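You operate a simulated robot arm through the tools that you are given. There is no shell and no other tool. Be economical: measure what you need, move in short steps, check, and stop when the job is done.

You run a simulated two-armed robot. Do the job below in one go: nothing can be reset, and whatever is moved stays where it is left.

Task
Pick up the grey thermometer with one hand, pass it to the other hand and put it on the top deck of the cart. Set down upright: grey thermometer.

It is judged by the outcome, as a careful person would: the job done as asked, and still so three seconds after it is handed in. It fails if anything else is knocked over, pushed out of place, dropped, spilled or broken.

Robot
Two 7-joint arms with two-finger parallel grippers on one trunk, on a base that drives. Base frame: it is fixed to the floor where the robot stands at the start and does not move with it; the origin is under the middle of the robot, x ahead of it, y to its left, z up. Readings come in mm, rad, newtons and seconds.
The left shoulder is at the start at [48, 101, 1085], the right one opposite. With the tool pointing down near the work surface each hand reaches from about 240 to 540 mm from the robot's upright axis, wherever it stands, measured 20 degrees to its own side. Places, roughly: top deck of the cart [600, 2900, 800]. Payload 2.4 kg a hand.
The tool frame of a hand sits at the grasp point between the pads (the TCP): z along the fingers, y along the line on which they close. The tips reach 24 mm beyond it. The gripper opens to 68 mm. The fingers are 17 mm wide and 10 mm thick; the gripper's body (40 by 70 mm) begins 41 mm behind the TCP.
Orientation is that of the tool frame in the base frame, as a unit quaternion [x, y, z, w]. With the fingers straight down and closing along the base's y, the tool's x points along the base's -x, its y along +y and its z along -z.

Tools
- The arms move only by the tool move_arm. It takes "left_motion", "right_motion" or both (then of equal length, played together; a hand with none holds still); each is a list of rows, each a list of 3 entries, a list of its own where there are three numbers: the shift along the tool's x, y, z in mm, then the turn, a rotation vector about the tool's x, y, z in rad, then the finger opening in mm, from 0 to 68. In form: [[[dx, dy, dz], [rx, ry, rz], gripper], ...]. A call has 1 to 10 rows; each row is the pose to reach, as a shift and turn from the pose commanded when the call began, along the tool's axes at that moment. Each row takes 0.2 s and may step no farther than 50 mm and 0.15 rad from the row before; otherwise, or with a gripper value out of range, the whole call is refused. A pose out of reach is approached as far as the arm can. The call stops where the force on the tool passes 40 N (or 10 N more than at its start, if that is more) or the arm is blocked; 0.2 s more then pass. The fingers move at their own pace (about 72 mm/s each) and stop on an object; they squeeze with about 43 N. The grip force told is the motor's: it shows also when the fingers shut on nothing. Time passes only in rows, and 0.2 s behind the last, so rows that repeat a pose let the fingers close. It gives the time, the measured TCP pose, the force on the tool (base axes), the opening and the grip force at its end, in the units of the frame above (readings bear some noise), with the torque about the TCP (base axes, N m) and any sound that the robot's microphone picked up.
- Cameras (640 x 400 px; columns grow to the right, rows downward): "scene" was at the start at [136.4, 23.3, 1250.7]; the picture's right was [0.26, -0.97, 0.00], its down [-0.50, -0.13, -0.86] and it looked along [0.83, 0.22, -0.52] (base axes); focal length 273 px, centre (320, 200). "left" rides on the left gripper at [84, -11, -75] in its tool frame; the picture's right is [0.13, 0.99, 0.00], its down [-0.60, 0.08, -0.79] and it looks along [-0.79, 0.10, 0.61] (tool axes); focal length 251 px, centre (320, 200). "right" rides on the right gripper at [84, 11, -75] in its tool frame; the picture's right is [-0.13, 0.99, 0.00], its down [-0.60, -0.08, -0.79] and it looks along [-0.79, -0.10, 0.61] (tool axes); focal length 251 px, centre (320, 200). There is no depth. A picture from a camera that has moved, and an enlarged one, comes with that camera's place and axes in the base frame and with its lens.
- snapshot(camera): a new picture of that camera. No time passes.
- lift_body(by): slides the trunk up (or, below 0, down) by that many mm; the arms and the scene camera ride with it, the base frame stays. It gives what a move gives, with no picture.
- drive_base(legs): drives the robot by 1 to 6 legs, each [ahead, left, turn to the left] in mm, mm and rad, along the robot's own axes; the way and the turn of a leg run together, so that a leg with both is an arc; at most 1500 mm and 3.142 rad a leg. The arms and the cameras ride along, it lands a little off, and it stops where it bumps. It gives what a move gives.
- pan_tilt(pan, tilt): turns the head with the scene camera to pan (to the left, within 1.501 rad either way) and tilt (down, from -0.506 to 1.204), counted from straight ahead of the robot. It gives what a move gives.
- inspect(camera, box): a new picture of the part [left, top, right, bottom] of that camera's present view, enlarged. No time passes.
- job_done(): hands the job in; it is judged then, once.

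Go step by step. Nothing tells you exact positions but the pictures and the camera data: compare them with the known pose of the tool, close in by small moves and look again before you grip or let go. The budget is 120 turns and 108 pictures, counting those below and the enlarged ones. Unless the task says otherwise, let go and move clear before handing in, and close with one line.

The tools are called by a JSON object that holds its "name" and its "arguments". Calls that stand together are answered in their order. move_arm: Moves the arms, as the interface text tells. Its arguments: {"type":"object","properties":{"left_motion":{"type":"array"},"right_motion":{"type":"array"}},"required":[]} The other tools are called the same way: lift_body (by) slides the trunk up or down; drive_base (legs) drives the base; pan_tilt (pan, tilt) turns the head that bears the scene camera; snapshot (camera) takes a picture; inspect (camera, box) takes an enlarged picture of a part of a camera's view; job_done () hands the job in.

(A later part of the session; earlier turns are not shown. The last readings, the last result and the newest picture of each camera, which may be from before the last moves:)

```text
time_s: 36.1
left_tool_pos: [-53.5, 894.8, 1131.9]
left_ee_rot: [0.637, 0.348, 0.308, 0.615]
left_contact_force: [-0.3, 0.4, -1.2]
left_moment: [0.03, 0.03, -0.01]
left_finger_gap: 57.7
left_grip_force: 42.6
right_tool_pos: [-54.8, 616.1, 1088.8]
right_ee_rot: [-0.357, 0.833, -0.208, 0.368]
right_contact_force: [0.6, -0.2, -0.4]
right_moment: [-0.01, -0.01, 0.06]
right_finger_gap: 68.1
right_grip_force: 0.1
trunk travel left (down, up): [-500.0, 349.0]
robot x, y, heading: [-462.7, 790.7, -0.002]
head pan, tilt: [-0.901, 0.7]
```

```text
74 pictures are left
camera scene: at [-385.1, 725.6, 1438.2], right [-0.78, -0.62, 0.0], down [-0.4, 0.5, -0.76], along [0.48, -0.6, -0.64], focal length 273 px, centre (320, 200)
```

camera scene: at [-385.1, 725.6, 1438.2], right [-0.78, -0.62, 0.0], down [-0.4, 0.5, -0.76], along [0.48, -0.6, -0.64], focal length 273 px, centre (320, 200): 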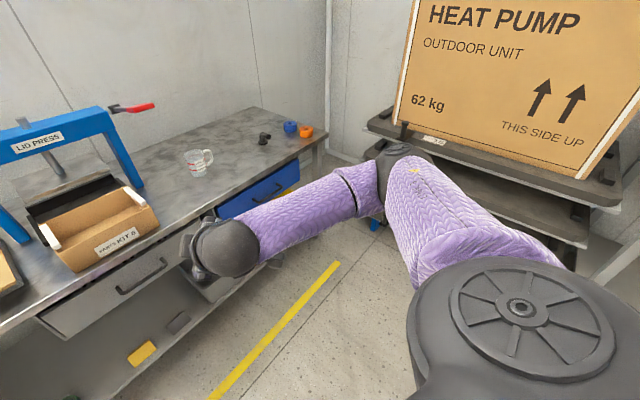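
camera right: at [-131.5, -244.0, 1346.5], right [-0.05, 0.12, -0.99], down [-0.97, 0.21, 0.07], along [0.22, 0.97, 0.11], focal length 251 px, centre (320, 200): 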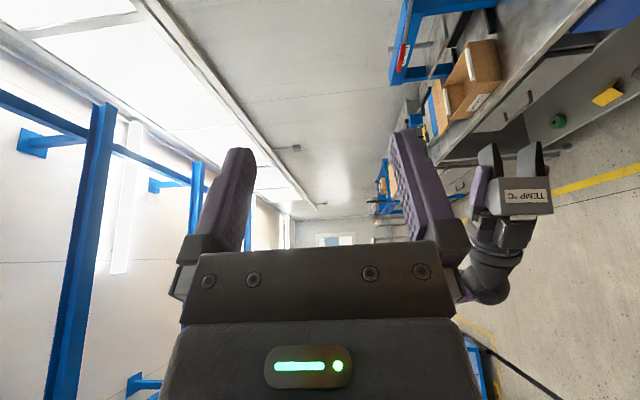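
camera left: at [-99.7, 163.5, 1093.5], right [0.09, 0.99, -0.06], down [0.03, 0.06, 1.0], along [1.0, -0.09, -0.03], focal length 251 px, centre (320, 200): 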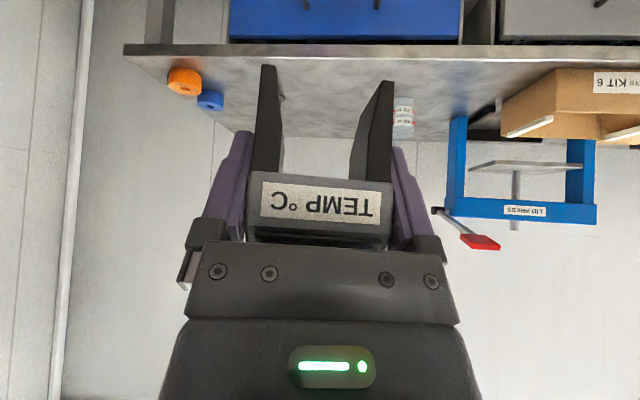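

The right arm follows well with the elbow low. I'll complete the rotation in place.

{"name": "move_arm", "arguments": {"right_motion": [[[0, 0, 0], [0.055, -0.098, -0.098], 68], [[0, 0, 0], [0.11, -0.195, -0.195], 68], [[0, 0, 0], [0.166, -0.293, -0.293], 68], [[0, 0, 0], [0.221, -0.39, -0.39], 68], [[0, 0, 0], [0.277, -0.488, -0.488], 68], [[0, 0, 0], [0.332, -0.585, -0.585], 68], [[0, 0, 0], [0.388, -0.683, -0.683], 68], [[0, 0, 0], [0.443, -0.78, -0.78], 68]]}}

{"name": "pan_tilt", "arguments": {"pan": 0.0, "tilt": 0.75}}

{"name": "snapshot", "arguments": {"camera": "scene"}}

{"name": "snapshot", "arguments": {"camera": "right"}}

```text
time_s: 38.0
left_tool_pos: [-52.2, 895.8, 1133.1]
left_ee_rot: [0.637, 0.348, 0.308, 0.616]
left_contact_force: [-0.1, 0.4, -2.2]
left_moment: [-0.02, -0.01, 0.02]
left_finger_gap: 58.1
left_grip_force: 43.3
right_tool_pos: [-102.8, 654.1, 1326.3]
right_ee_rot: [0.602, -0.41, 0.338, -0.596]
right_contact_force: [0.4, -0.3, 0.8]
right_moment: [0.02, 0.01, -0.04]
right_finger_gap: 67.9
right_grip_force: 0.1
right hand out of reach, approached as far as the arm can: row 1, 2, 3, 4, 5, 6, 7, 8
trunk travel left (down, up): [-500.0, 349.0]
robot x, y, heading: [-457.8, 792.4, 0.001]
head pan, tilt: [-0.901, 0.7]
```

```text
time_s: 39.1
left_tool_pos: [-53.1, 894.5, 1132.3]
left_ee_rot: [0.637, 0.348, 0.309, 0.614]
left_contact_force: [0.3, -0.6, -2.1]
left_moment: [0.01, 0.04, 0.0]
left_finger_gap: 57.9
left_grip_force: 42.7
right_tool_pos: [-101.8, 651.6, 1327.0]
right_ee_rot: [0.6, -0.412, 0.337, -0.597]
right_contact_force: [0.1, -0.4, -1.5]
right_moment: [-0.05, 0.02, 0.01]
right_finger_gap: 67.8
right_grip_force: 0.1
trunk travel left (down, up): [-500.0, 349.0]
robot x, y, heading: [-459.1, 792.2, 0.005]
head pan, tilt: [0.0, 0.75]
```

```text
73 pictures are left
camera scene: at [-355.1, 792.3, 1434.0], right [0.0, -1.0, 0.0], down [-0.68, 0.0, -0.73], along [0.73, 0.0, -0.68], focal length 273 px, centre (320, 200)
```

scene: 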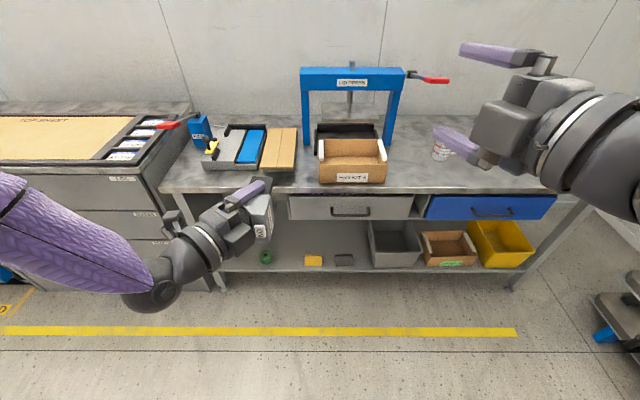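

```text
72 pictures are left
camera right: at [-133.9, 545.2, 1313.2], right [-0.15, 0.17, -0.97], down [-0.97, 0.19, 0.18], along [0.22, 0.97, 0.13], focal length 251 px, centre (320, 200)
```

right: 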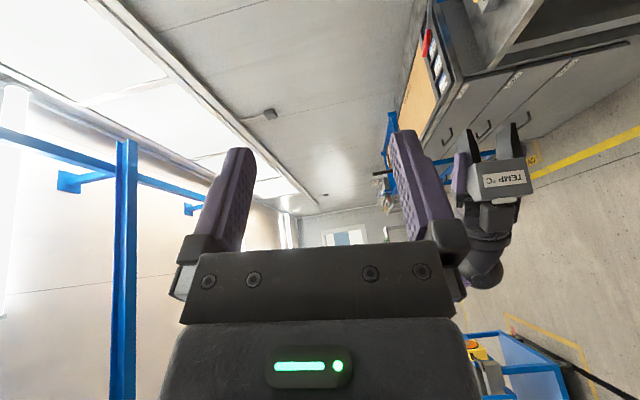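

The second half of the turn hits a wrist limit on this path. The left arm got there by tilting forward, then yawing, then rolling, so I'll take the right hand back to fingers-down and mirror that path.

{"name": "move_arm", "arguments": {"right_motion": [[[7.4, 23, 4], [-0.045, 0.079, 0.079], 68], [[14.7, 46, 8], [-0.09, 0.157, 0.157], 68], [[22, 69, 12], [-0.134, 0.236, 0.236], 68], [[29.4, 92, 16], [-0.179, 0.314, 0.314], 68], [[36.8, 115, 20], [-0.224, 0.393, 0.393], 68], [[44, 138, 24], [-0.269, 0.472, 0.472], 68], [[51.5, 161, 28], [-0.313, 0.55, 0.55], 68], [[58.8, 184, 32], [-0.358, 0.629, 0.629], 68], [[66, 207, 36], [-0.403, 0.707, 0.707], 68], [[73.5, 230, 40.6], [-0.448, 0.786, 0.786], 68]]}}

{"name": "move_arm", "arguments": {"right_motion": [[[0, 0, 0], [-0.055, 0.098, 0.098], 68], [[0, 0, 0], [-0.11, 0.195, 0.195], 68], [[0, 0, 0], [-0.166, 0.293, 0.293], 68], [[0, 0, 0], [-0.221, 0.39, 0.39], 68], [[0, 0, 0], [-0.277, 0.488, 0.488], 68], [[0, 0, 0], [-0.332, 0.585, 0.585], 68], [[0, 0, 0], [-0.388, 0.683, 0.683], 68], [[0, 0, 0], [-0.443, 0.78, 0.78], 68]]}}

```text
time_s: 41.4
left_tool_pos: [-52.5, 894.5, 1132.2]
left_ee_rot: [0.636, 0.349, 0.309, 0.615]
left_contact_force: [-0.3, -0.1, -2.0]
left_moment: [0.02, 0.0, 0.03]
left_finger_gap: 57.7
left_grip_force: 42.4
right_tool_pos: [-55.0, 617.5, 1092.3]
right_ee_rot: [-0.344, 0.854, -0.193, 0.338]
right_contact_force: [-0.7, 0.3, 0.7]
right_moment: [0.0, -0.01, 0.02]
right_finger_gap: 68.1
right_grip_force: 0.1
right hand out of reach, approached as far as the arm can: row 1, 2, 3
trunk travel left (down, up): [-500.0, 349.0]
robot x, y, heading: [-458.2, 793.5, 0.001]
head pan, tilt: [0.0, 0.75]
```

```text
time_s: 43.1
left_tool_pos: [-52.2, 895.6, 1131.5]
left_ee_rot: [0.636, 0.348, 0.309, 0.615]
left_contact_force: [0.1, 1.0, -1.8]
left_moment: [0.03, 0.0, -0.02]
left_finger_gap: 57.7
left_grip_force: 42.0
right_tool_pos: [-57.3, 615.9, 1091.7]
right_ee_rot: [0.03, 0.999, 0.017, -0.035]
right_contact_force: [0.5, 0.5, -0.1]
right_moment: [-0.03, -0.02, -0.02]
right_finger_gap: 68.0
right_grip_force: 0.0
trunk travel left (down, up): [-500.0, 349.0]
robot x, y, heading: [-458.0, 792.2, 0.004]
head pan, tilt: [0.0, 0.75]
```

Now mirroring the left hand: tilt forward and extend.

{"name": "move_arm", "arguments": {"right_motion": [[[-13, 5, 2], [0, -0.138, 0], 68], [[-27, 9, 4], [0, -0.276, 0], 68], [[-40, 14, 5], [0, -0.414, 0], 68], [[-54, 18, 7], [0, -0.552, 0], 68], [[-67, 23, 9], [0, -0.69, 0], 68], [[-67, 23, 9], [0, -0.69, 0], 68]]}}

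```text
time_s: 44.5
left_tool_pos: [-52.0, 894.1, 1132.7]
left_ee_rot: [0.636, 0.348, 0.31, 0.615]
left_contact_force: [-0.4, -0.8, -2.3]
left_moment: [0.01, -0.01, 0.0]
left_finger_gap: 57.8
left_grip_force: 42.5
right_tool_pos: [9.3, 635.9, 1077.8]
right_ee_rot: [0.032, 0.952, 0.005, 0.306]
right_contact_force: [0.1, -0.2, -0.1]
right_moment: [0.01, 0.0, -0.01]
right_finger_gap: 67.9
right_grip_force: 0.0
trunk travel left (down, up): [-500.0, 349.0]
robot x, y, heading: [-461.9, 792.6, 0.007]
head pan, tilt: [0.0, 0.75]
```

{"name": "move_arm", "arguments": {"right_motion": [[[6.2, 6.3, -5.7], [-0.0845, 0.004, -0.118], 68], [[12.4, 12.5, -11.4], [-0.169, 0.008, -0.236], 68], [[18.6, 18.8, -17.1], [-0.2535, 0.012, -0.354], 68], [[24.8, 25, -22.8], [-0.338, 0.016, -0.472], 68], [[31, 31.3, -28.5], [-0.4225, 0.02, -0.59], 68], [[37.2, 37.6, -34.2], [-0.507, 0.024, -0.708], 68], [[43.4, 43.8, -39.9], [-0.5915, 0.028, -0.826], 68], [[49.6, 50, -45.6], [-0.676, 0.032, -0.944], 68], [[55.8, 56.3, -51.3], [-0.7605, 0.036, -1.062], 68], [[62, 62.6, -57], [-0.845, 0.04, -1.18], 68]]}}

{"name": "snapshot", "arguments": {"camera": "scene"}}

```text
time_s: 46.8
left_tool_pos: [-53.5, 895.3, 1133.5]
left_ee_rot: [0.637, 0.347, 0.309, 0.615]
left_contact_force: [0.1, 0.0, -1.8]
left_moment: [0.06, -0.01, 0.01]
left_finger_gap: 57.9
left_grip_force: 42.9
right_tool_pos: [-158.8, 760.5, 1054.3]
right_ee_rot: [-0.604, 0.735, 0.198, 0.234]
right_contact_force: [0.3, -0.1, 0.1]
right_moment: [0.0, 0.0, 0.0]
right_finger_gap: 68.0
right_grip_force: 0.1
right hand out of reach, approached as far as the arm can: row 6, 7, 8, 9, 10
trunk travel left (down, up): [-500.0, 349.0]
robot x, y, heading: [-457.0, 790.9, 0.005]
head pan, tilt: [0.0, 0.75]
```

```text
71 pictures are left
camera scene: at [-356.6, 791.0, 1434.1], right [0.0, -1.0, 0.0], down [-0.68, 0.0, -0.73], along [0.73, 0.0, -0.68], focal length 273 px, centre (320, 200)
```

scene: 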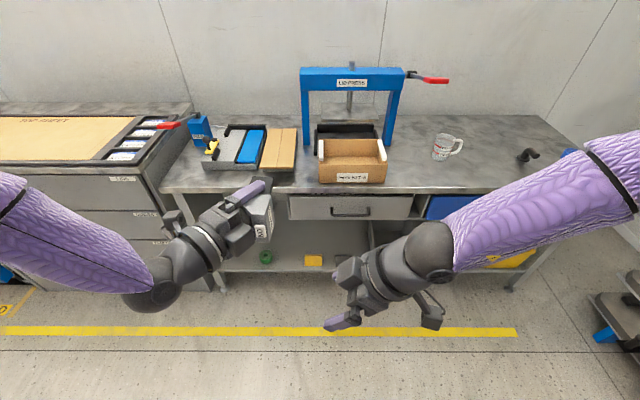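

Same configuration as the left hand now. Next the roll about −y, while moving out to a spot right of the object.

{"name": "move_arm", "arguments": {"right_motion": [[[2, -12.3, -7.1], [0.1175, 0, -0.0845], 68], [[4, -24.6, -14.2], [0.235, 0, -0.169], 68], [[6, -36.9, -21.3], [0.3525, 0, -0.2535], 68], [[8, -49.2, -28.4], [0.47, 0, -0.338], 68], [[10, -61.5, -35.5], [0.5875, 0, -0.4225], 68], [[12, -73.8, -42.6], [0.705, 0, -0.507], 68], [[14, -86.1, -49.7], [0.8225, 0, -0.5915], 68], [[16, -98.4, -56.8], [0.94, 0, -0.676], 68], [[18, -110.7, -63.9], [1.0575, 0, -0.7605], 68], [[20, -123, -71], [1.175, 0, -0.845], 68]]}}

{"name": "snapshot", "arguments": {"camera": "scene"}}

{"name": "snapshot", "arguments": {"camera": "right"}}

```text
time_s: 49.0
left_tool_pos: [-53.5, 894.0, 1133.5]
left_ee_rot: [0.636, 0.348, 0.309, 0.616]
left_contact_force: [-0.4, -0.5, -1.2]
left_moment: [0.0, 0.05, -0.02]
left_finger_gap: 57.7
left_grip_force: 43.2
right_tool_pos: [-64.7, 640.1, 1280.7]
right_ee_rot: [0.622, -0.464, 0.283, -0.564]
right_contact_force: [0.0, -0.7, 5.7]
right_moment: [-0.15, 0.3, 0.05]
right_finger_gap: 68.2
right_grip_force: 0.0
right hand out of reach, approached as far as the arm can: row 6, 7, 8, 9, 10
trunk travel left (down, up): [-500.0, 349.0]
robot x, y, heading: [-460.9, 792.3, 0.007]
head pan, tilt: [0.0, 0.75]
```

```text
70 pictures are left
camera scene: at [-356.3, 792.1, 1434.3], right [0.0, -1.0, 0.0], down [-0.68, 0.0, -0.73], along [0.73, 0.0, -0.68], focal length 273 px, centre (320, 200)
```

scene: 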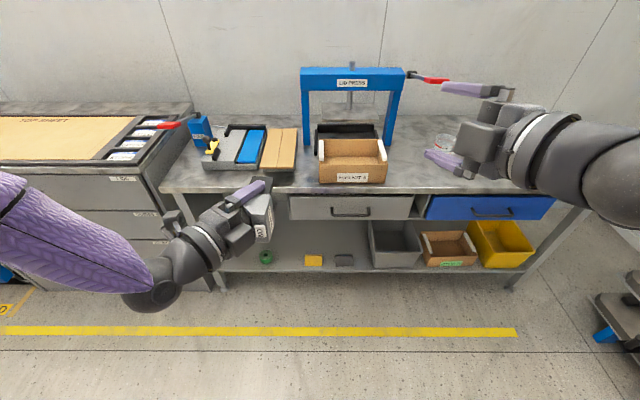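

```text
69 pictures are left
camera right: at [-99.1, 533.0, 1271.7], right [-0.31, 0.18, -0.93], down [-0.92, 0.19, 0.34], along [0.24, 0.96, 0.11], focal length 251 px, centre (320, 200)
```

right: 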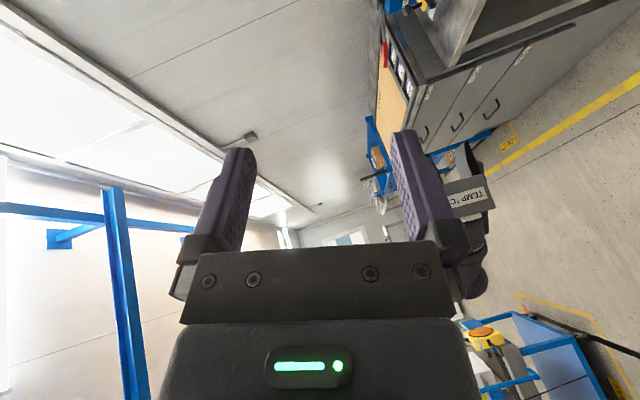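

The right arm prefers this pose at a height of about 1280 to 1350. Rather than fight that, I'll test bringing the left hand up to meet it.

{"name": "move_arm", "arguments": {"left_motion": [[[0, 20, 0], [0, 0, 0], 0], [[0, 40, 0], [0, 0, 0], 0], [[0, 60, 0], [0, 0, 0], 0], [[0, 80, 0], [0, 0, 0], 0], [[0, 100, 0], [0, 0, 0], 0], [[0, 120, 0], [0, 0, 0], 0], [[0, 140, 0], [0, 0, 0], 0], [[0, 160, 0], [0, 0, 0], 0]]}}

{"name": "snapshot", "arguments": {"camera": "scene"}}

```text
time_s: 50.8
left_tool_pos: [-41.5, 895.3, 1292.1]
left_ee_rot: [0.636, 0.348, 0.309, 0.615]
left_contact_force: [-0.3, 0.4, -2.0]
left_moment: [0.03, -0.03, 0.01]
left_finger_gap: 57.7
left_grip_force: 43.1
right_tool_pos: [-63.5, 640.8, 1288.0]
right_ee_rot: [0.618, -0.46, 0.29, -0.568]
right_contact_force: [0.1, -0.4, -0.5]
right_moment: [0.0, -0.02, 0.03]
right_finger_gap: 68.1
right_grip_force: 0.1
trunk travel left (down, up): [-500.0, 349.0]
robot x, y, heading: [-458.9, 792.2, 0.006]
head pan, tilt: [0.0, 0.75]
```

```text
68 pictures are left
camera scene: at [-355.3, 792.3, 1434.0], right [0.0, -1.0, 0.0], down [-0.68, 0.0, -0.73], along [0.73, 0.0, -0.68], focal length 273 px, centre (320, 200)
```

scene: 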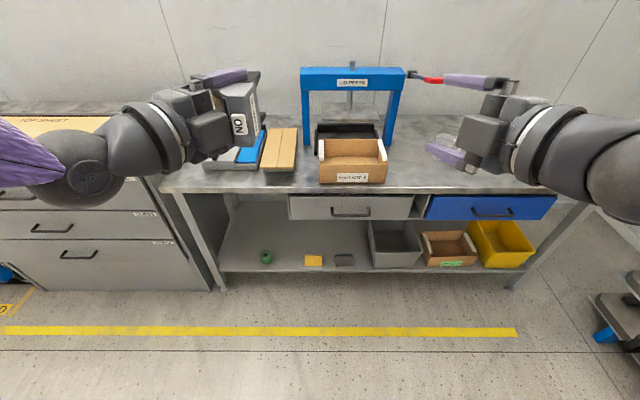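

Left reaches easily at this height, so the two hands can meet here. I'll centre the left hand and align the right hand to a pre-grasp about 100 mm to the right of the object.

{"name": "move_arm", "arguments": {"left_motion": [[[-7.5, 0.6, 17.3], [0, 0, 0], 0], [[-15, 1.2, 34.6], [0, 0, 0], 0], [[-22.5, 1.8, 51.8], [0, 0, 0], 0], [[-30, 2.4, 69.1], [0, 0, 0], 0], [[-37.5, 3, 86.4], [0, 0, 0], 0]], "right_motion": [[[-6.4, -2, 9.7], [0.026, 0, -0.027], 68], [[-12.8, -4, 19.4], [0.053, 0.001, -0.055], 68], [[-19.2, -6, 29.1], [0.079, 0.001, -0.082], 68], [[-25.6, -8, 38.8], [0.106, 0.002, -0.11], 68], [[-32, -10, 48.5], [0.132, 0.002, -0.137], 68]]}}

{"name": "snapshot", "arguments": {"camera": "right"}}

{"name": "snapshot", "arguments": {"camera": "scene"}}

```text
time_s: 52.0
left_tool_pos: [8.1, 813.7, 1290.5]
left_ee_rot: [0.637, 0.349, 0.309, 0.614]
left_contact_force: [0.1, -1.3, -2.0]
left_moment: [0.03, -0.03, 0.0]
left_finger_gap: 57.6
left_grip_force: 43.4
right_tool_pos: [-43.0, 658.4, 1316.7]
right_ee_rot: [0.615, -0.423, 0.331, -0.577]
right_contact_force: [-0.5, -0.7, -0.1]
right_moment: [0.02, 0.02, -0.02]
right_finger_gap: 67.9
right_grip_force: 0.1
right hand out of reach, approached as far as the arm can: row 2, 3, 4, 5
trunk travel left (down, up): [-500.0, 349.0]
robot x, y, heading: [-456.9, 793.5, 0.006]
head pan, tilt: [0.0, 0.75]
```

```text
67 pictures are left
camera right: at [-77.3, 551.0, 1307.6], right [-0.19, 0.14, -0.97], down [-0.95, 0.2, 0.22], along [0.23, 0.97, 0.1], focal length 251 px, centre (320, 200)
```

right: 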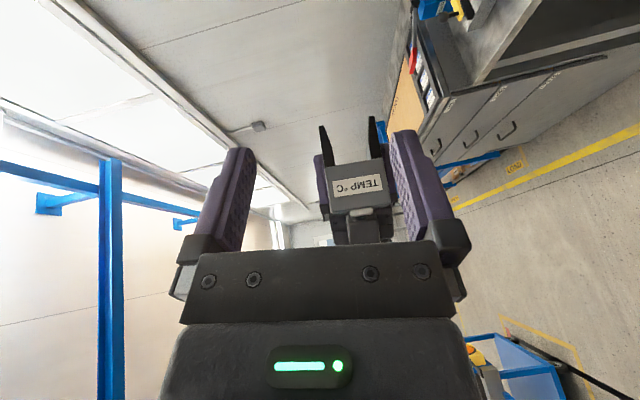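

```text
66 pictures are left
camera scene: at [-354.9, 792.0, 1433.9], right [0.0, -1.0, 0.0], down [-0.68, 0.0, -0.73], along [0.73, 0.0, -0.68], focal length 273 px, centre (320, 200)
```

scene: 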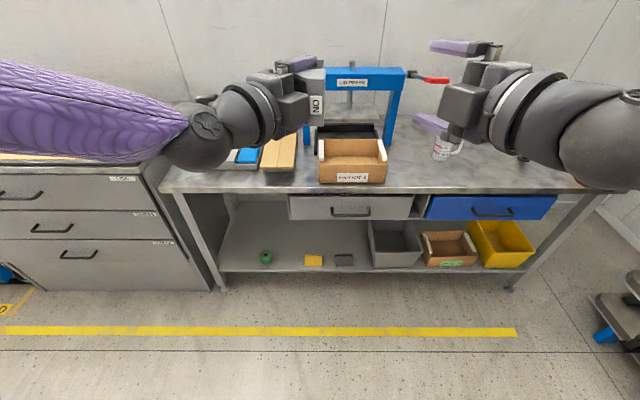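

The right camera gives a fine view: the object's back is straight ahead between the fingers. I'll match the last 0.08 rad by turning the left hand slightly, and bring it up and closer to the right hand.

{"name": "move_arm", "arguments": {"left_motion": [[[-12.6, 7.5, 8.1], [0.016, 0, -0.011], 0], [[-25.2, 15, 16.2], [0.033, 0, -0.022], 0], [[-37.8, 22.5, 24.4], [0.05, 0, -0.034], 0], [[-50.4, 30, 32.5], [0.066, 0, -0.045], 0], [[-50.4, 30, 32.5], [0.066, 0, -0.045], 0]]}}

{"name": "snapshot", "arguments": {"camera": "right"}}

{"name": "snapshot", "arguments": {"camera": "scene"}}

```text
time_s: 53.1
left_tool_pos: [6.9, 823.3, 1297.8]
left_ee_rot: [0.649, 0.37, 0.282, 0.602]
left_contact_force: [0.2, -1.0, -2.2]
left_moment: [-0.01, 0.01, -0.03]
left_finger_gap: 57.6
left_grip_force: 42.2
left hand out of reach, approached as far as the arm can: row 1, 2, 3, 4, 5
right_tool_pos: [-44.0, 659.8, 1316.5]
right_ee_rot: [0.615, -0.423, 0.331, -0.578]
right_contact_force: [-0.3, 0.1, 0.4]
right_moment: [0.0, -0.01, 0.01]
right_finger_gap: 68.0
right_grip_force: 0.2
trunk travel left (down, up): [-500.0, 349.0]
robot x, y, heading: [-457.2, 791.2, 0.008]
head pan, tilt: [0.0, 0.75]
```

```text
65 pictures are left
camera right: at [-77.5, 551.2, 1307.8], right [-0.19, 0.14, -0.97], down [-0.95, 0.2, 0.22], along [0.23, 0.97, 0.1], focal length 251 px, centre (320, 200)
```

right: 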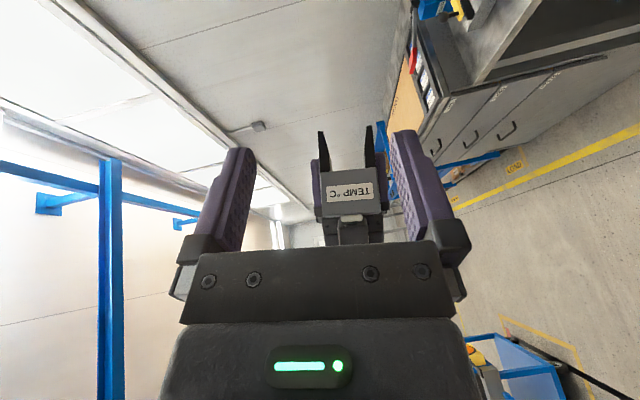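

```text
64 pictures are left
camera scene: at [-355.0, 792.3, 1434.0], right [0.0, -1.0, 0.0], down [-0.68, 0.0, -0.73], along [0.73, 0.0, -0.68], focal length 273 px, centre (320, 200)
```

scene: 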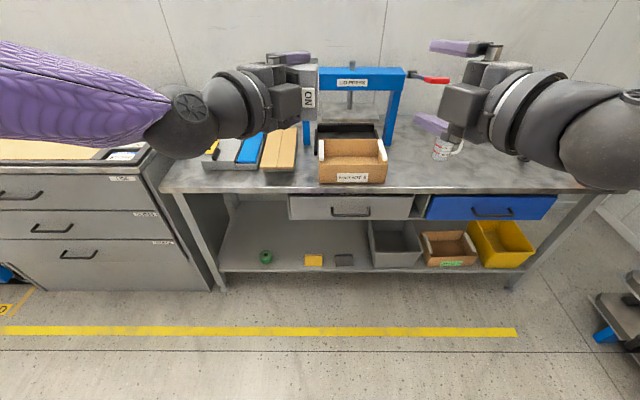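

Closing axes now match. I'll slide the right hand toward the object part way and check what it can reach.

{"name": "move_arm", "arguments": {"right_motion": [[[-12.7, 1.8, 8.1], [0, 0, 0], 68], [[-25.3, 3.6, 16.3], [0, 0, 0], 68], [[-38, 5.4, 24.4], [0, 0, 0], 68], [[-50.7, 7.2, 32.5], [0, 0, 0], 68], [[-63.3, 9, 40.7], [0, 0, 0], 68], [[-76, 10.8, 48.8], [0, 0, 0], 68]]}}

{"name": "snapshot", "arguments": {"camera": "right"}}

```text
time_s: 54.5
left_tool_pos: [5.5, 823.9, 1297.7]
left_ee_rot: [0.648, 0.37, 0.282, 0.603]
left_contact_force: [-0.1, 0.2, -1.8]
left_moment: [0.02, 0.0, -0.02]
left_finger_gap: 57.6
left_grip_force: 43.0
right_tool_pos: [-34.9, 749.5, 1306.1]
right_ee_rot: [0.616, -0.425, 0.33, -0.576]
right_contact_force: [0.4, 0.2, 0.4]
right_moment: [0.0, -0.01, 0.01]
right_finger_gap: 67.8
right_grip_force: 0.1
trunk travel left (down, up): [-500.0, 349.0]
robot x, y, heading: [-458.9, 795.5, 0.0]
head pan, tilt: [0.0, 0.75]
```

```text
63 pictures are left
camera right: at [-69.5, 641.6, 1298.3], right [-0.2, 0.14, -0.97], down [-0.95, 0.2, 0.22], along [0.23, 0.97, 0.09], focal length 251 px, centre (320, 200)
```

right: 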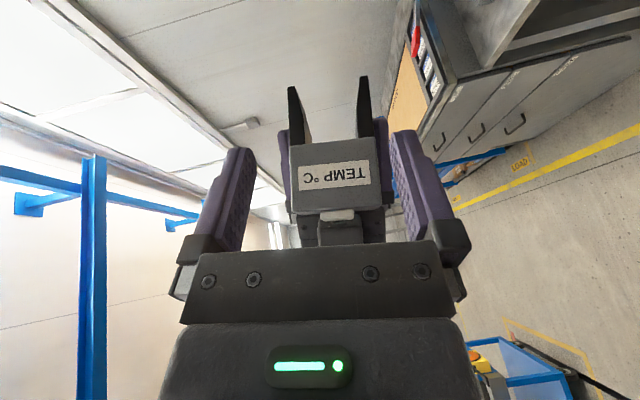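

{"name": "inspect", "arguments": {"camera": "right", "box": [220, 60, 460, 260]}}

```text
2.00 times, centred on (340, 160) of right
camera zoom: at [-69.5, 641.6, 1298.3], right [-0.2, 0.14, -0.97], down [-0.95, 0.2, 0.22], along [0.23, 0.97, 0.09], focal length 503 px, centre (280, 280)
```

zoom: 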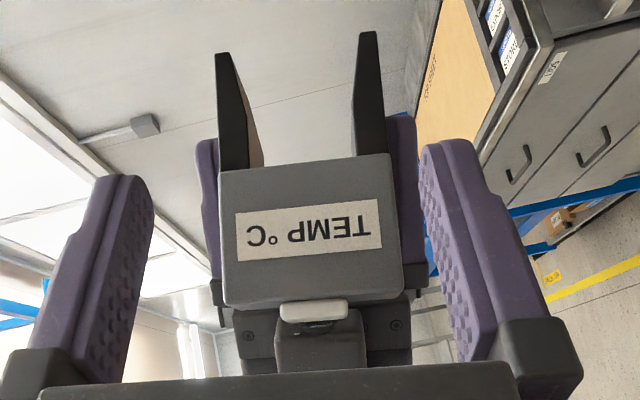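

The view confirms the object pose within about 3 mm. I'll correct vertically by about 4 mm first, then slide in so the fingers pass either side of the head's rear-top corner.

{"name": "move_arm", "arguments": {"right_motion": [[[0, 4.4, 0], [0, 0, 0], 68], [[-10, 4.4, 4.4], [0, 0, 0], 68], [[-20, 4.4, 8.8], [0, 0, 0], 68], [[-25, 4.4, 11], [0, 0, 0], 68], [[-25, 4.4, 11], [0, 0, 0], 68]]}}

{"name": "inspect", "arguments": {"camera": "right", "box": [200, 60, 440, 260]}}

{"name": "inspect", "arguments": {"camera": "left", "box": [160, 40, 480, 260]}}

{"name": "inspect", "arguments": {"camera": "scene", "box": [220, 20, 460, 170]}}

```text
time_s: 55.8
left_tool_pos: [6.0, 823.2, 1298.7]
left_ee_rot: [0.648, 0.371, 0.282, 0.602]
left_contact_force: [0.3, -0.2, -2.8]
left_moment: [0.03, 0.04, 0.02]
left_finger_gap: 57.9
left_grip_force: 42.8
right_tool_pos: [-35.2, 770.1, 1306.5]
right_ee_rot: [0.615, -0.425, 0.331, -0.576]
right_contact_force: [0.3, 0.2, -0.4]
right_moment: [0.01, -0.01, 0.02]
right_finger_gap: 68.0
right_grip_force: 0.1
right hand out of reach, approached as far as the arm can: row 1, 2, 3, 4, 5
trunk travel left (down, up): [-500.0, 349.0]
robot x, y, heading: [-458.4, 793.4, 0.001]
head pan, tilt: [0.0, 0.75]
```

```text
2.00 times, centred on (320, 160) of right
camera zoom: at [-69.5, 662.8, 1297.3], right [-0.2, 0.14, -0.97], down [-0.95, 0.2, 0.22], along [0.23, 0.97, 0.09], focal length 503 px, centre (320, 280)
```

zoom: 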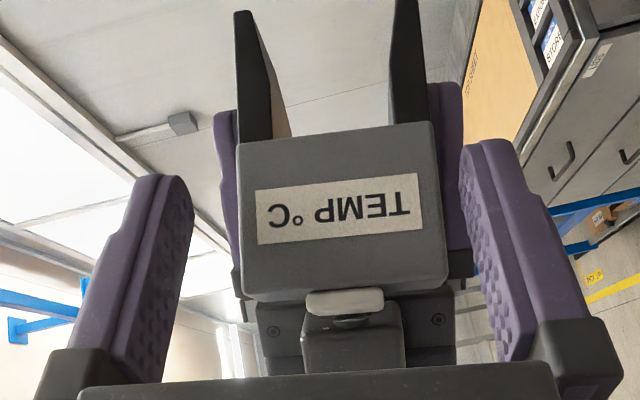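

```text
1.82 times, centred on (320, 150) of left
camera zoom: at [-9.7, 935.7, 1288.4], right [0.21, 0.11, 0.97], down [-0.98, -0.04, 0.22], along [0.06, -0.99, 0.09], focal length 457 px, centre (320, 291)
```

zoom: 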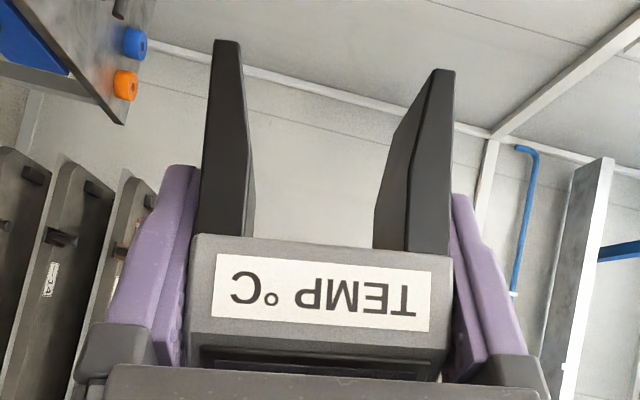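

```text
2.67 times, centred on (340, 95) of scene
camera zoom: at [-355.0, 792.4, 1434.0], right [0.0, -1.0, 0.0], down [-0.68, 0.0, -0.73], along [0.73, 0.0, -0.68], focal length 727 px, centre (267, 480)
```

zoom: 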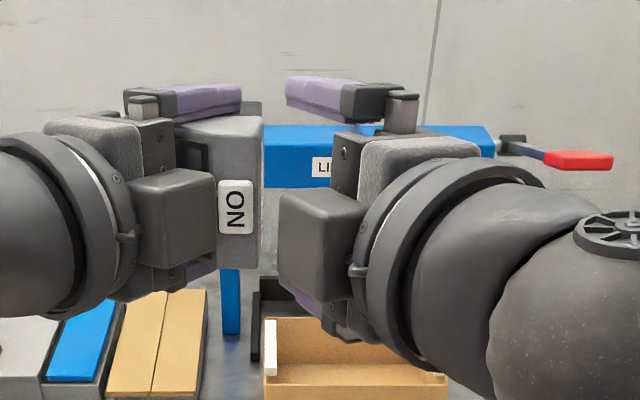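

There are sensor boxes on the facing sides of both grippers with only about 5 mm to spare at the final pose, and the right hand sits about 3.5 mm high. I'll raise the left hand slightly and turn the right hand 0.12 rad for more clearance.

{"name": "move_arm", "arguments": {"left_motion": [[[0, 1.7, 0], [0, 0, 0], 0], [[0, 3.5, 0], [0, 0, 0], 0], [[0, 3.5, 0], [0, 0, 0], 0]], "right_motion": [[[0, 0, 0], [-0.005, -0.06, -0.007], 68], [[0, 0, 0], [-0.01, -0.119, -0.014], 68], [[0, 0, 0], [-0.01, -0.119, -0.014], 68]]}}

{"name": "inspect", "arguments": {"camera": "right", "box": [200, 60, 440, 260]}}

{"name": "inspect", "arguments": {"camera": "scene", "box": [220, 20, 460, 170]}}

```text
time_s: 56.5
left_tool_pos: [3.7, 824.6, 1303.1]
left_ee_rot: [0.648, 0.37, 0.282, 0.603]
left_contact_force: [0.1, 0.7, -2.0]
left_moment: [0.01, 0.0, -0.01]
left_finger_gap: 57.9
left_grip_force: 43.0
right_tool_pos: [-33.3, 767.0, 1306.5]
right_ee_rot: [0.628, -0.404, 0.279, -0.604]
right_contact_force: [0.3, 0.0, -0.1]
right_moment: [0.0, -0.02, 0.02]
right_finger_gap: 68.1
right_grip_force: 0.0
right hand out of reach, approached as far as the arm can: row 1, 2, 3
trunk travel left (down, up): [-500.0, 349.0]
robot x, y, heading: [-458.5, 795.4, 0.001]
head pan, tilt: [0.0, 0.75]
```

```text
2.00 times, centred on (320, 160) of right
camera zoom: at [-55.1, 656.8, 1293.0], right [-0.24, 0.16, -0.96], down [-0.96, 0.08, 0.25], along [0.12, 0.98, 0.14], focal length 503 px, centre (320, 280)
```

zoom: 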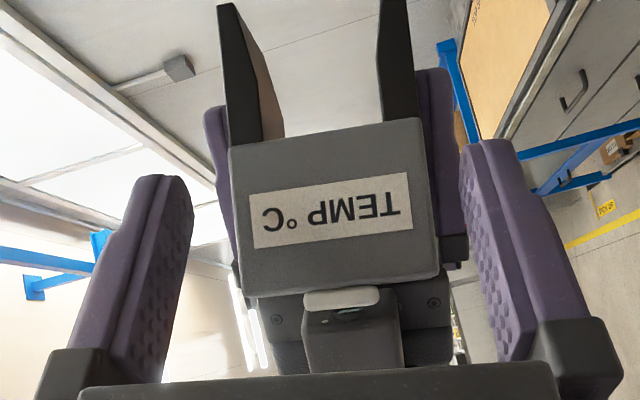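

```text
2.67 times, centred on (340, 95) of scene
camera zoom: at [-355.0, 792.5, 1434.0], right [0.0, -1.0, 0.0], down [-0.68, 0.0, -0.73], along [0.73, 0.0, -0.68], focal length 727 px, centre (267, 480)
```

zoom: 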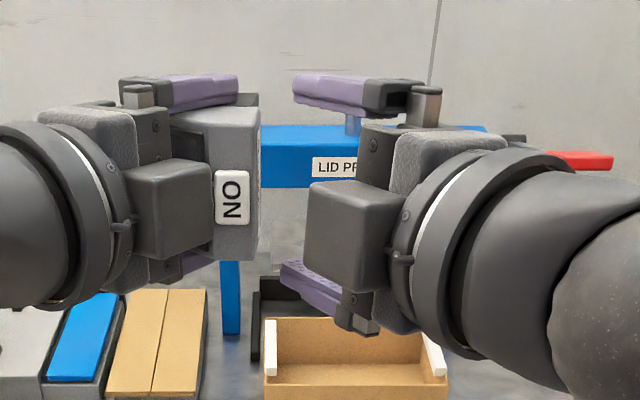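

More box clearance now. The right hand picked up a 0.06 rad twist, so I'll rotate the left hand by the matching amount to re-align the closing axes.

{"name": "move_arm", "arguments": {"left_motion": [[[0, 0, 0], [0.028, 0, 0.015], 0], [[0, 0, 0], [0.056, 0, 0.029], 0], [[0, 0, 0], [0.056, 0, 0.029], 0]]}}

{"name": "inspect", "arguments": {"camera": "right", "box": [200, 60, 440, 260]}}

```text
time_s: 57.4
left_tool_pos: [5.0, 835.8, 1300.6]
left_ee_rot: [0.67, 0.37, 0.28, 0.579]
left_contact_force: [-0.3, -0.5, -1.4]
left_moment: [0.05, 0.02, 0.03]
left_finger_gap: 57.8
left_grip_force: 42.9
left hand out of reach, approached as far as the arm can: row 1, 2, 3
right_tool_pos: [-33.8, 766.9, 1306.6]
right_ee_rot: [0.628, -0.404, 0.28, -0.604]
right_contact_force: [-0.4, -0.2, 0.6]
right_moment: [0.02, 0.01, 0.01]
right_finger_gap: 68.2
right_grip_force: 0.1
trunk travel left (down, up): [-500.0, 349.0]
robot x, y, heading: [-462.1, 794.2, -0.0]
head pan, tilt: [0.0, 0.75]
```

```text
2.00 times, centred on (320, 160) of right
camera zoom: at [-55.2, 656.8, 1293.0], right [-0.24, 0.16, -0.96], down [-0.96, 0.08, 0.25], along [0.12, 0.98, 0.14], focal length 503 px, centre (320, 280)
```

zoom: 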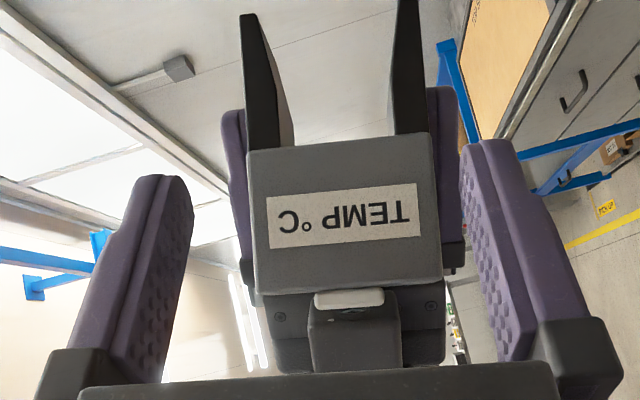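

Axes are aligned to within 0.01 rad. The remaining lateral error is about 4 mm, so I'll raise the left hand by that and slide the right hand halfway in.

{"name": "move_arm", "arguments": {"left_motion": [[[0, 2, 0], [0, 0, 0], 0], [[0, 4.2, 0], [0, 0, 0], 0], [[0, 4.2, 0], [0, 0, 0], 0], [[0, 4.2, 0], [0, 0, 0], 0]], "right_motion": [[[0, 0, 0], [0, 0, 0], 68], [[-8, 0, 4], [0, 0, 0], 68], [[-16, 0, 8], [0, 0, 0], 68], [[-16, 0, 8], [0, 0, 0], 68]]}}

{"name": "inspect", "arguments": {"camera": "right", "box": [200, 60, 440, 260]}}

{"name": "inspect", "arguments": {"camera": "scene", "box": [220, 20, 460, 170]}}

```text
time_s: 58.4
left_tool_pos: [4.4, 836.5, 1303.1]
left_ee_rot: [0.67, 0.37, 0.28, 0.579]
left_contact_force: [0.3, 0.5, -2.7]
left_moment: [0.06, -0.01, 0.01]
left_finger_gap: 57.5
left_grip_force: 43.3
right_tool_pos: [-35.5, 785.5, 1307.8]
right_ee_rot: [0.627, -0.404, 0.279, -0.604]
right_contact_force: [1.2, -0.5, -0.1]
right_moment: [-0.05, -0.03, 0.0]
right_finger_gap: 67.7
right_grip_force: 0.1
trunk travel left (down, up): [-500.0, 349.0]
robot x, y, heading: [-458.5, 792.3, 0.002]
head pan, tilt: [0.0, 0.75]
```

```text
2.00 times, centred on (320, 160) of right
camera zoom: at [-56.9, 675.2, 1293.8], right [-0.24, 0.16, -0.96], down [-0.96, 0.08, 0.25], along [0.12, 0.98, 0.14], focal length 503 px, centre (320, 280)
```

zoom: 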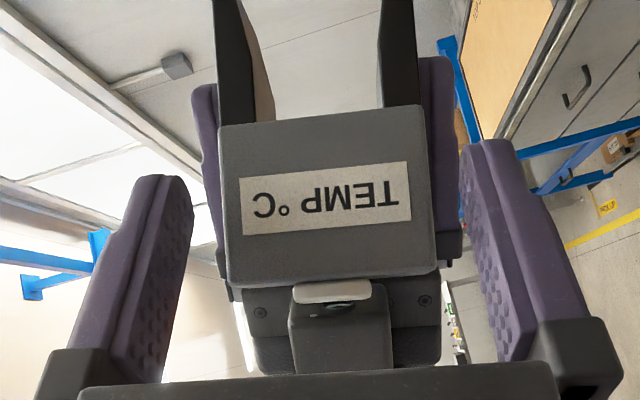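

```text
2.67 times, centred on (340, 95) of scene
camera zoom: at [-355.0, 792.4, 1434.0], right [0.0, -1.0, 0.0], down [-0.68, 0.0, -0.73], along [0.73, 0.0, -0.68], focal length 727 px, centre (267, 480)
```

zoom: 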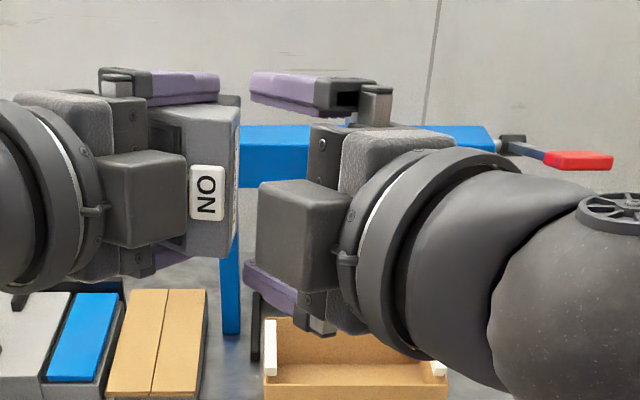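

Lateral centring is now within about 0.6 mm. The boxes would be tight at full depth, so I'll turn the right hand another 0.15 rad first.

{"name": "move_arm", "arguments": {"right_motion": [[[0, 0, 0], [0, -0.05, 0], 68], [[0, 0, 0], [0, -0.1, 0], 68], [[0, 0, 0], [0, -0.15, 0], 68], [[0, 0, 0], [0, -0.15, 0], 68]]}}

{"name": "inspect", "arguments": {"camera": "right", "box": [200, 60, 440, 260]}}

{"name": "inspect", "arguments": {"camera": "scene", "box": [220, 20, 460, 170]}}

```text
time_s: 59.4
left_tool_pos: [5.0, 835.2, 1304.3]
left_ee_rot: [0.671, 0.369, 0.28, 0.579]
left_contact_force: [0.4, 0.2, -1.9]
left_moment: [0.03, 0.0, 0.02]
left_finger_gap: 57.6
left_grip_force: 42.5
right_tool_pos: [-34.5, 782.0, 1307.3]
right_ee_rot: [-0.636, 0.376, -0.214, 0.639]
right_contact_force: [-0.2, 0.2, -0.2]
right_moment: [-0.03, -0.01, -0.03]
right_finger_gap: 68.0
right_grip_force: 0.1
right hand out of reach, approached as far as the arm can: row 3, 4
trunk travel left (down, up): [-500.0, 349.0]
robot x, y, heading: [-462.9, 793.2, 0.006]
head pan, tilt: [0.0, 0.75]
```

```text
2.00 times, centred on (320, 160) of right
camera zoom: at [-40.9, 671.2, 1286.6], right [-0.28, 0.19, -0.94], down [-0.96, -0.07, 0.28], along [-0.01, 0.98, 0.21], focal length 503 px, centre (320, 280)
```

zoom: 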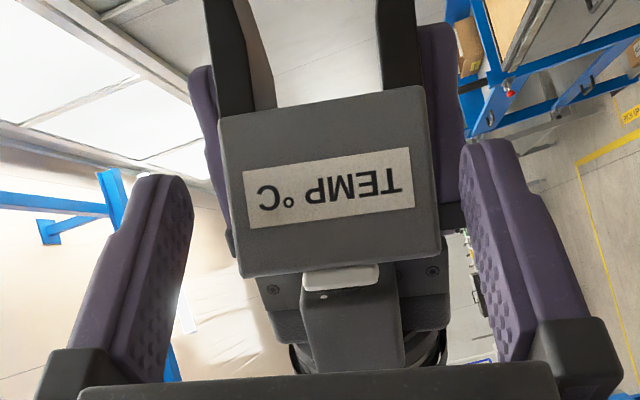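

```text
2.67 times, centred on (340, 95) of scene
camera zoom: at [-355.0, 792.5, 1434.0], right [0.0, -1.0, 0.0], down [-0.68, 0.0, -0.73], along [0.73, 0.0, -0.68], focal length 727 px, centre (267, 480)
```

zoom: 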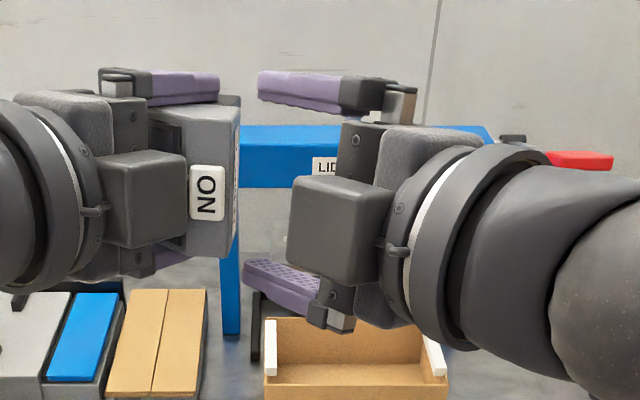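

Good, about 38 mm between the boxes. I'll remove the remaining 0.055 rad twist with the left hand again.

{"name": "move_arm", "arguments": {"left_motion": [[[0, 0, 0], [0.027, 0, 0.009], 0], [[0, 0, 0], [0.053, 0, 0.017], 0], [[0, 0, 0], [0.053, 0, 0.017], 0]]}}

{"name": "inspect", "arguments": {"camera": "right", "box": [200, 60, 440, 260]}}

```text
time_s: 60.1
left_tool_pos: [4.1, 844.3, 1301.4]
left_ee_rot: [0.688, 0.371, 0.276, 0.559]
left_contact_force: [-0.4, -0.5, -1.6]
left_moment: [0.0, 0.02, 0.0]
left_finger_gap: 57.9
left_grip_force: 43.0
left hand out of reach, approached as far as the arm can: row 1, 2, 3
right_tool_pos: [-34.2, 782.1, 1306.9]
right_ee_rot: [-0.636, 0.376, -0.215, 0.638]
right_contact_force: [0.2, -0.5, -0.4]
right_moment: [-0.02, 0.0, -0.01]
right_finger_gap: 68.2
right_grip_force: 0.1
trunk travel left (down, up): [-500.0, 349.0]
robot x, y, heading: [-455.7, 790.7, 0.001]
head pan, tilt: [0.0, 0.75]
```

```text
2.00 times, centred on (320, 160) of right
camera zoom: at [-41.0, 671.1, 1286.7], right [-0.28, 0.19, -0.94], down [-0.96, -0.07, 0.28], along [-0.01, 0.98, 0.21], focal length 503 px, centre (320, 280)
```

zoom: 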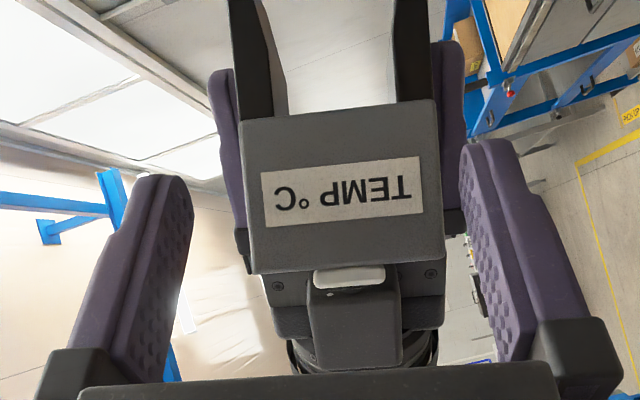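

Aligned again, and the object needs to come up by about 4.4 mm. I'll do that and slide the right hand in halfway.

{"name": "move_arm", "arguments": {"left_motion": [[[0, 2.2, 0], [0, 0, 0], 0], [[0, 4.4, 0], [0, 0, 0], 0], [[0, 4.4, 0], [0, 0, 0], 0], [[0, 4.4, 0], [0, 0, 0], 0], [[0, 4.4, 0], [0, 0, 0], 0]], "right_motion": [[[0, 0, 0], [0, 0, 0], 68], [[0, 0, 0], [0, 0, 0], 68], [[-7, 0, 5], [0, 0, 0], 68], [[-15, 0, 10], [0, 0, 0], 68], [[-15, 0, 10], [0, 0, 0], 68]]}}

{"name": "inspect", "arguments": {"camera": "right", "box": [200, 60, 440, 260]}}

{"name": "inspect", "arguments": {"camera": "scene", "box": [220, 20, 460, 170]}}

```text
time_s: 61.4
left_tool_pos: [5.5, 845.6, 1304.5]
left_ee_rot: [0.689, 0.371, 0.276, 0.559]
left_contact_force: [0.6, -0.7, -2.3]
left_moment: [0.03, 0.0, 0.0]
left_finger_gap: 57.8
left_grip_force: 43.3
right_tool_pos: [-35.6, 798.8, 1309.7]
right_ee_rot: [-0.636, 0.376, -0.214, 0.639]
right_contact_force: [0.2, 0.9, 0.4]
right_moment: [-0.05, 0.01, 0.01]
right_finger_gap: 67.8
right_grip_force: 0.0
trunk travel left (down, up): [-500.0, 349.0]
robot x, y, heading: [-457.3, 792.4, 0.002]
head pan, tilt: [0.0, 0.75]
```

```text
2.00 times, centred on (320, 160) of right
camera zoom: at [-42.5, 689.0, 1288.5], right [-0.28, 0.2, -0.94], down [-0.96, -0.07, 0.28], along [-0.01, 0.98, 0.21], focal length 503 px, centre (320, 280)
```

zoom: 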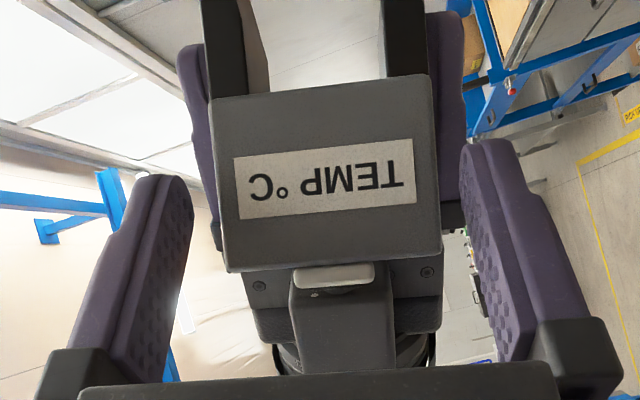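

```text
2.67 times, centred on (340, 95) of scene
camera zoom: at [-355.0, 792.4, 1434.0], right [0.0, -1.0, 0.0], down [-0.68, 0.0, -0.73], along [0.73, 0.0, -0.68], focal length 727 px, centre (267, 480)
```

zoom: 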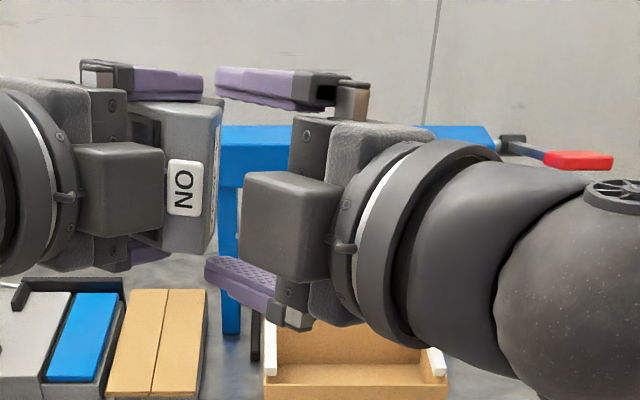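

Residual offset is only about 1.6 mm and the fingertips pass in front of the left fingers as planned. I'll go to the final grasp pose.

{"name": "move_arm", "arguments": {"left_motion": [[[0, 0.8, 0], [0, 0, 0], 0], [[0, 1.6, 0], [0, 0, 0], 0], [[0, 1.6, 0], [0, 0, 0], 0], [[0, 1.6, 0], [0, 0, 0], 0], [[0, 1.6, 0], [0, 0, 0], 0], [[0, 1.6, 0], [0, 0, 0], 0]], "right_motion": [[[0, 0, 0], [0, 0, 0], 68], [[-4, 0, 3.2], [0, 0, 0], 68], [[-8, 0, 6.4], [0, 0, 0], 68], [[-12, 0, 9.6], [0, 0, 0], 68], [[-17, 0, 13.2], [0, 0, 0], 68], [[-17, 0, 13.2], [0, 0, 0], 68]]}}

{"name": "inspect", "arguments": {"camera": "right", "box": [180, 40, 460, 260]}}

{"name": "inspect", "arguments": {"camera": "scene", "box": [220, 20, 420, 170]}}

{"name": "inspect", "arguments": {"camera": "left", "box": [160, 40, 480, 260]}}

```text
time_s: 62.8
left_tool_pos: [5.7, 847.1, 1305.6]
left_ee_rot: [0.688, 0.371, 0.276, 0.559]
left_contact_force: [0.0, 0.5, -3.3]
left_moment: [0.0, 0.04, 0.03]
left_finger_gap: 57.8
left_grip_force: 43.2
right_tool_pos: [-36.0, 821.9, 1312.4]
right_ee_rot: [-0.636, 0.377, -0.214, 0.638]
right_contact_force: [0.0, -1.0, 0.1]
right_moment: [0.01, 0.01, -0.02]
right_finger_gap: 67.9
right_grip_force: 0.1
trunk travel left (down, up): [-500.0, 349.0]
robot x, y, heading: [-461.7, 795.2, -0.0]
head pan, tilt: [0.0, 0.75]
```

```text
1.82 times, centred on (320, 150) of right
camera zoom: at [-43.5, 710.4, 1291.6], right [-0.28, 0.19, -0.94], down [-0.96, -0.07, 0.28], along [-0.01, 0.98, 0.21], focal length 457 px, centre (320, 291)
```

zoom: 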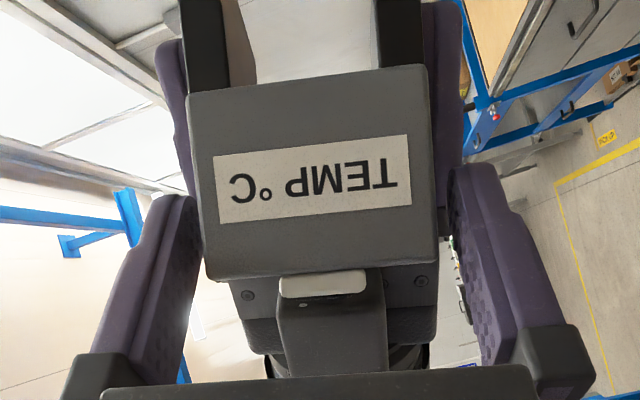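

```text
2.67 times, centred on (320, 95) of scene
camera zoom: at [-355.0, 792.4, 1434.0], right [0.0, -1.0, 0.0], down [-0.68, 0.0, -0.73], along [0.73, 0.0, -0.68], focal length 727 px, centre (320, 480)
```

zoom: 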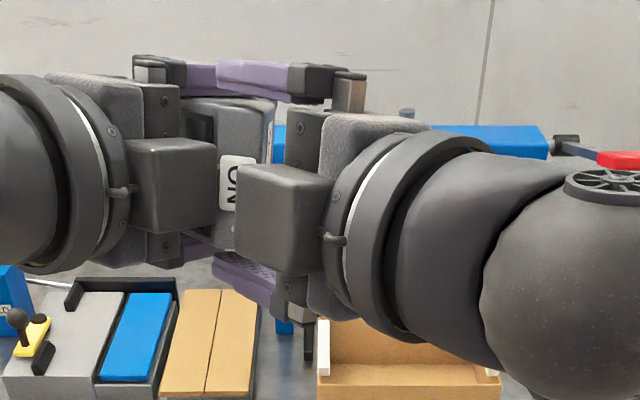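

```text
1.82 times, centred on (320, 150) of left
camera zoom: at [-7.9, 958.0, 1308.6], right [0.27, 0.01, 0.96], down [-0.96, -0.05, 0.27], along [0.05, -1.0, -0.01], focal length 457 px, centre (320, 291)
```

zoom: 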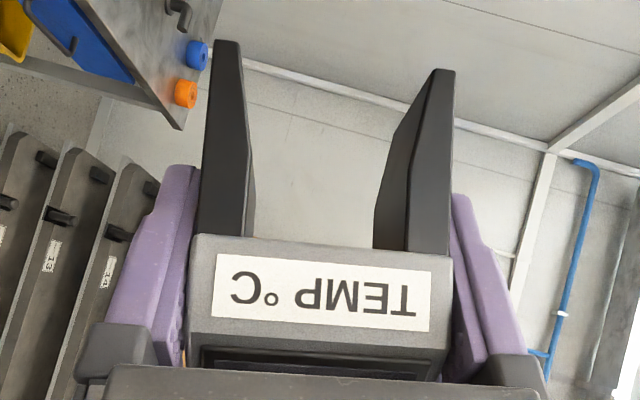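

The fingers straddle the head with only about 0.7 mm offset. Closing the right hand while the left keeps holding.

{"name": "move_arm", "arguments": {"right_motion": [[[0, 0.7, 0], [0, 0, 0], 62], [[0, 0.7, 0], [0, 0, 0], 56], [[0, 0.7, 0], [0, 0, 0], 30], [[0, 0.7, 0], [0, 0, 0], 0], [[0, 0.7, 0], [0, 0, 0], 0]]}}

{"name": "inspect", "arguments": {"camera": "right", "box": [180, 40, 460, 260]}}

```text
time_s: 64.0
left_tool_pos: [6.0, 845.1, 1306.1]
left_ee_rot: [0.688, 0.371, 0.275, 0.56]
left_contact_force: [-2.2, -1.5, -6.9]
left_moment: [0.0, -0.15, 0.08]
left_finger_gap: 57.8
left_grip_force: 43.3
right_tool_pos: [-37.0, 821.2, 1311.1]
right_ee_rot: [-0.636, 0.377, -0.214, 0.639]
right_contact_force: [2.2, 1.2, 5.3]
right_moment: [0.13, -0.06, -0.07]
right_finger_gap: 57.8
right_grip_force: 42.7
trunk travel left (down, up): [-500.0, 349.0]
robot x, y, heading: [-458.1, 791.0, 0.006]
head pan, tilt: [0.0, 0.75]
```

```text
1.82 times, centred on (320, 150) of right
camera zoom: at [-43.6, 710.2, 1291.4], right [-0.28, 0.2, -0.94], down [-0.96, -0.07, 0.28], along [-0.01, 0.98, 0.21], focal length 457 px, centre (320, 291)
```

zoom: 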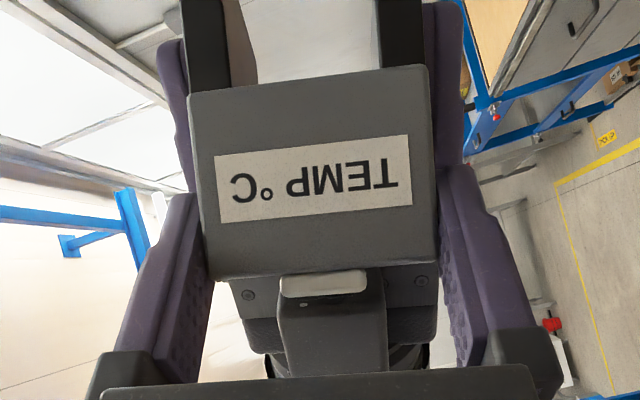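

Both hands hold it at 57.8 mm. I'll open the left hand and check that the object stays with the right.

{"name": "move_arm", "arguments": {"left_motion": [[[0, 0, 0], [0, 0, 0], 62], [[0, 0, 0], [0, 0, 0], 68], [[0, 0, 0], [0, 0, 0], 68]]}}

{"name": "inspect", "arguments": {"camera": "left", "box": [160, 40, 480, 260]}}

```text
time_s: 64.8
left_tool_pos: [5.9, 845.1, 1306.7]
left_ee_rot: [0.688, 0.37, 0.276, 0.56]
left_contact_force: [0.0, -0.5, -0.2]
left_moment: [-0.01, 0.04, 0.0]
left_finger_gap: 68.1
left_grip_force: 0.0
right_tool_pos: [-36.5, 821.3, 1312.4]
right_ee_rot: [-0.637, 0.376, -0.214, 0.638]
right_contact_force: [0.2, 0.4, 0.3]
right_moment: [-0.06, 0.07, 0.0]
right_finger_gap: 57.3
right_grip_force: 43.5
trunk travel left (down, up): [-500.0, 349.0]
robot x, y, heading: [-459.5, 790.8, 0.002]
head pan, tilt: [0.0, 0.75]
```

```text
1.82 times, centred on (320, 150) of left
camera zoom: at [-7.9, 958.1, 1308.7], right [0.27, 0.01, 0.96], down [-0.96, -0.05, 0.27], along [0.05, -1.0, -0.01], focal length 457 px, centre (320, 291)
```

zoom: 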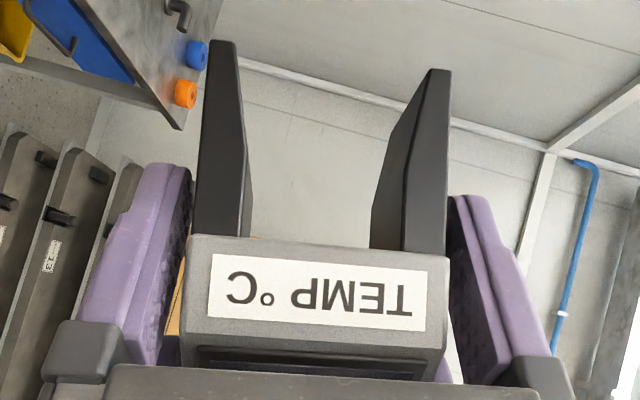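

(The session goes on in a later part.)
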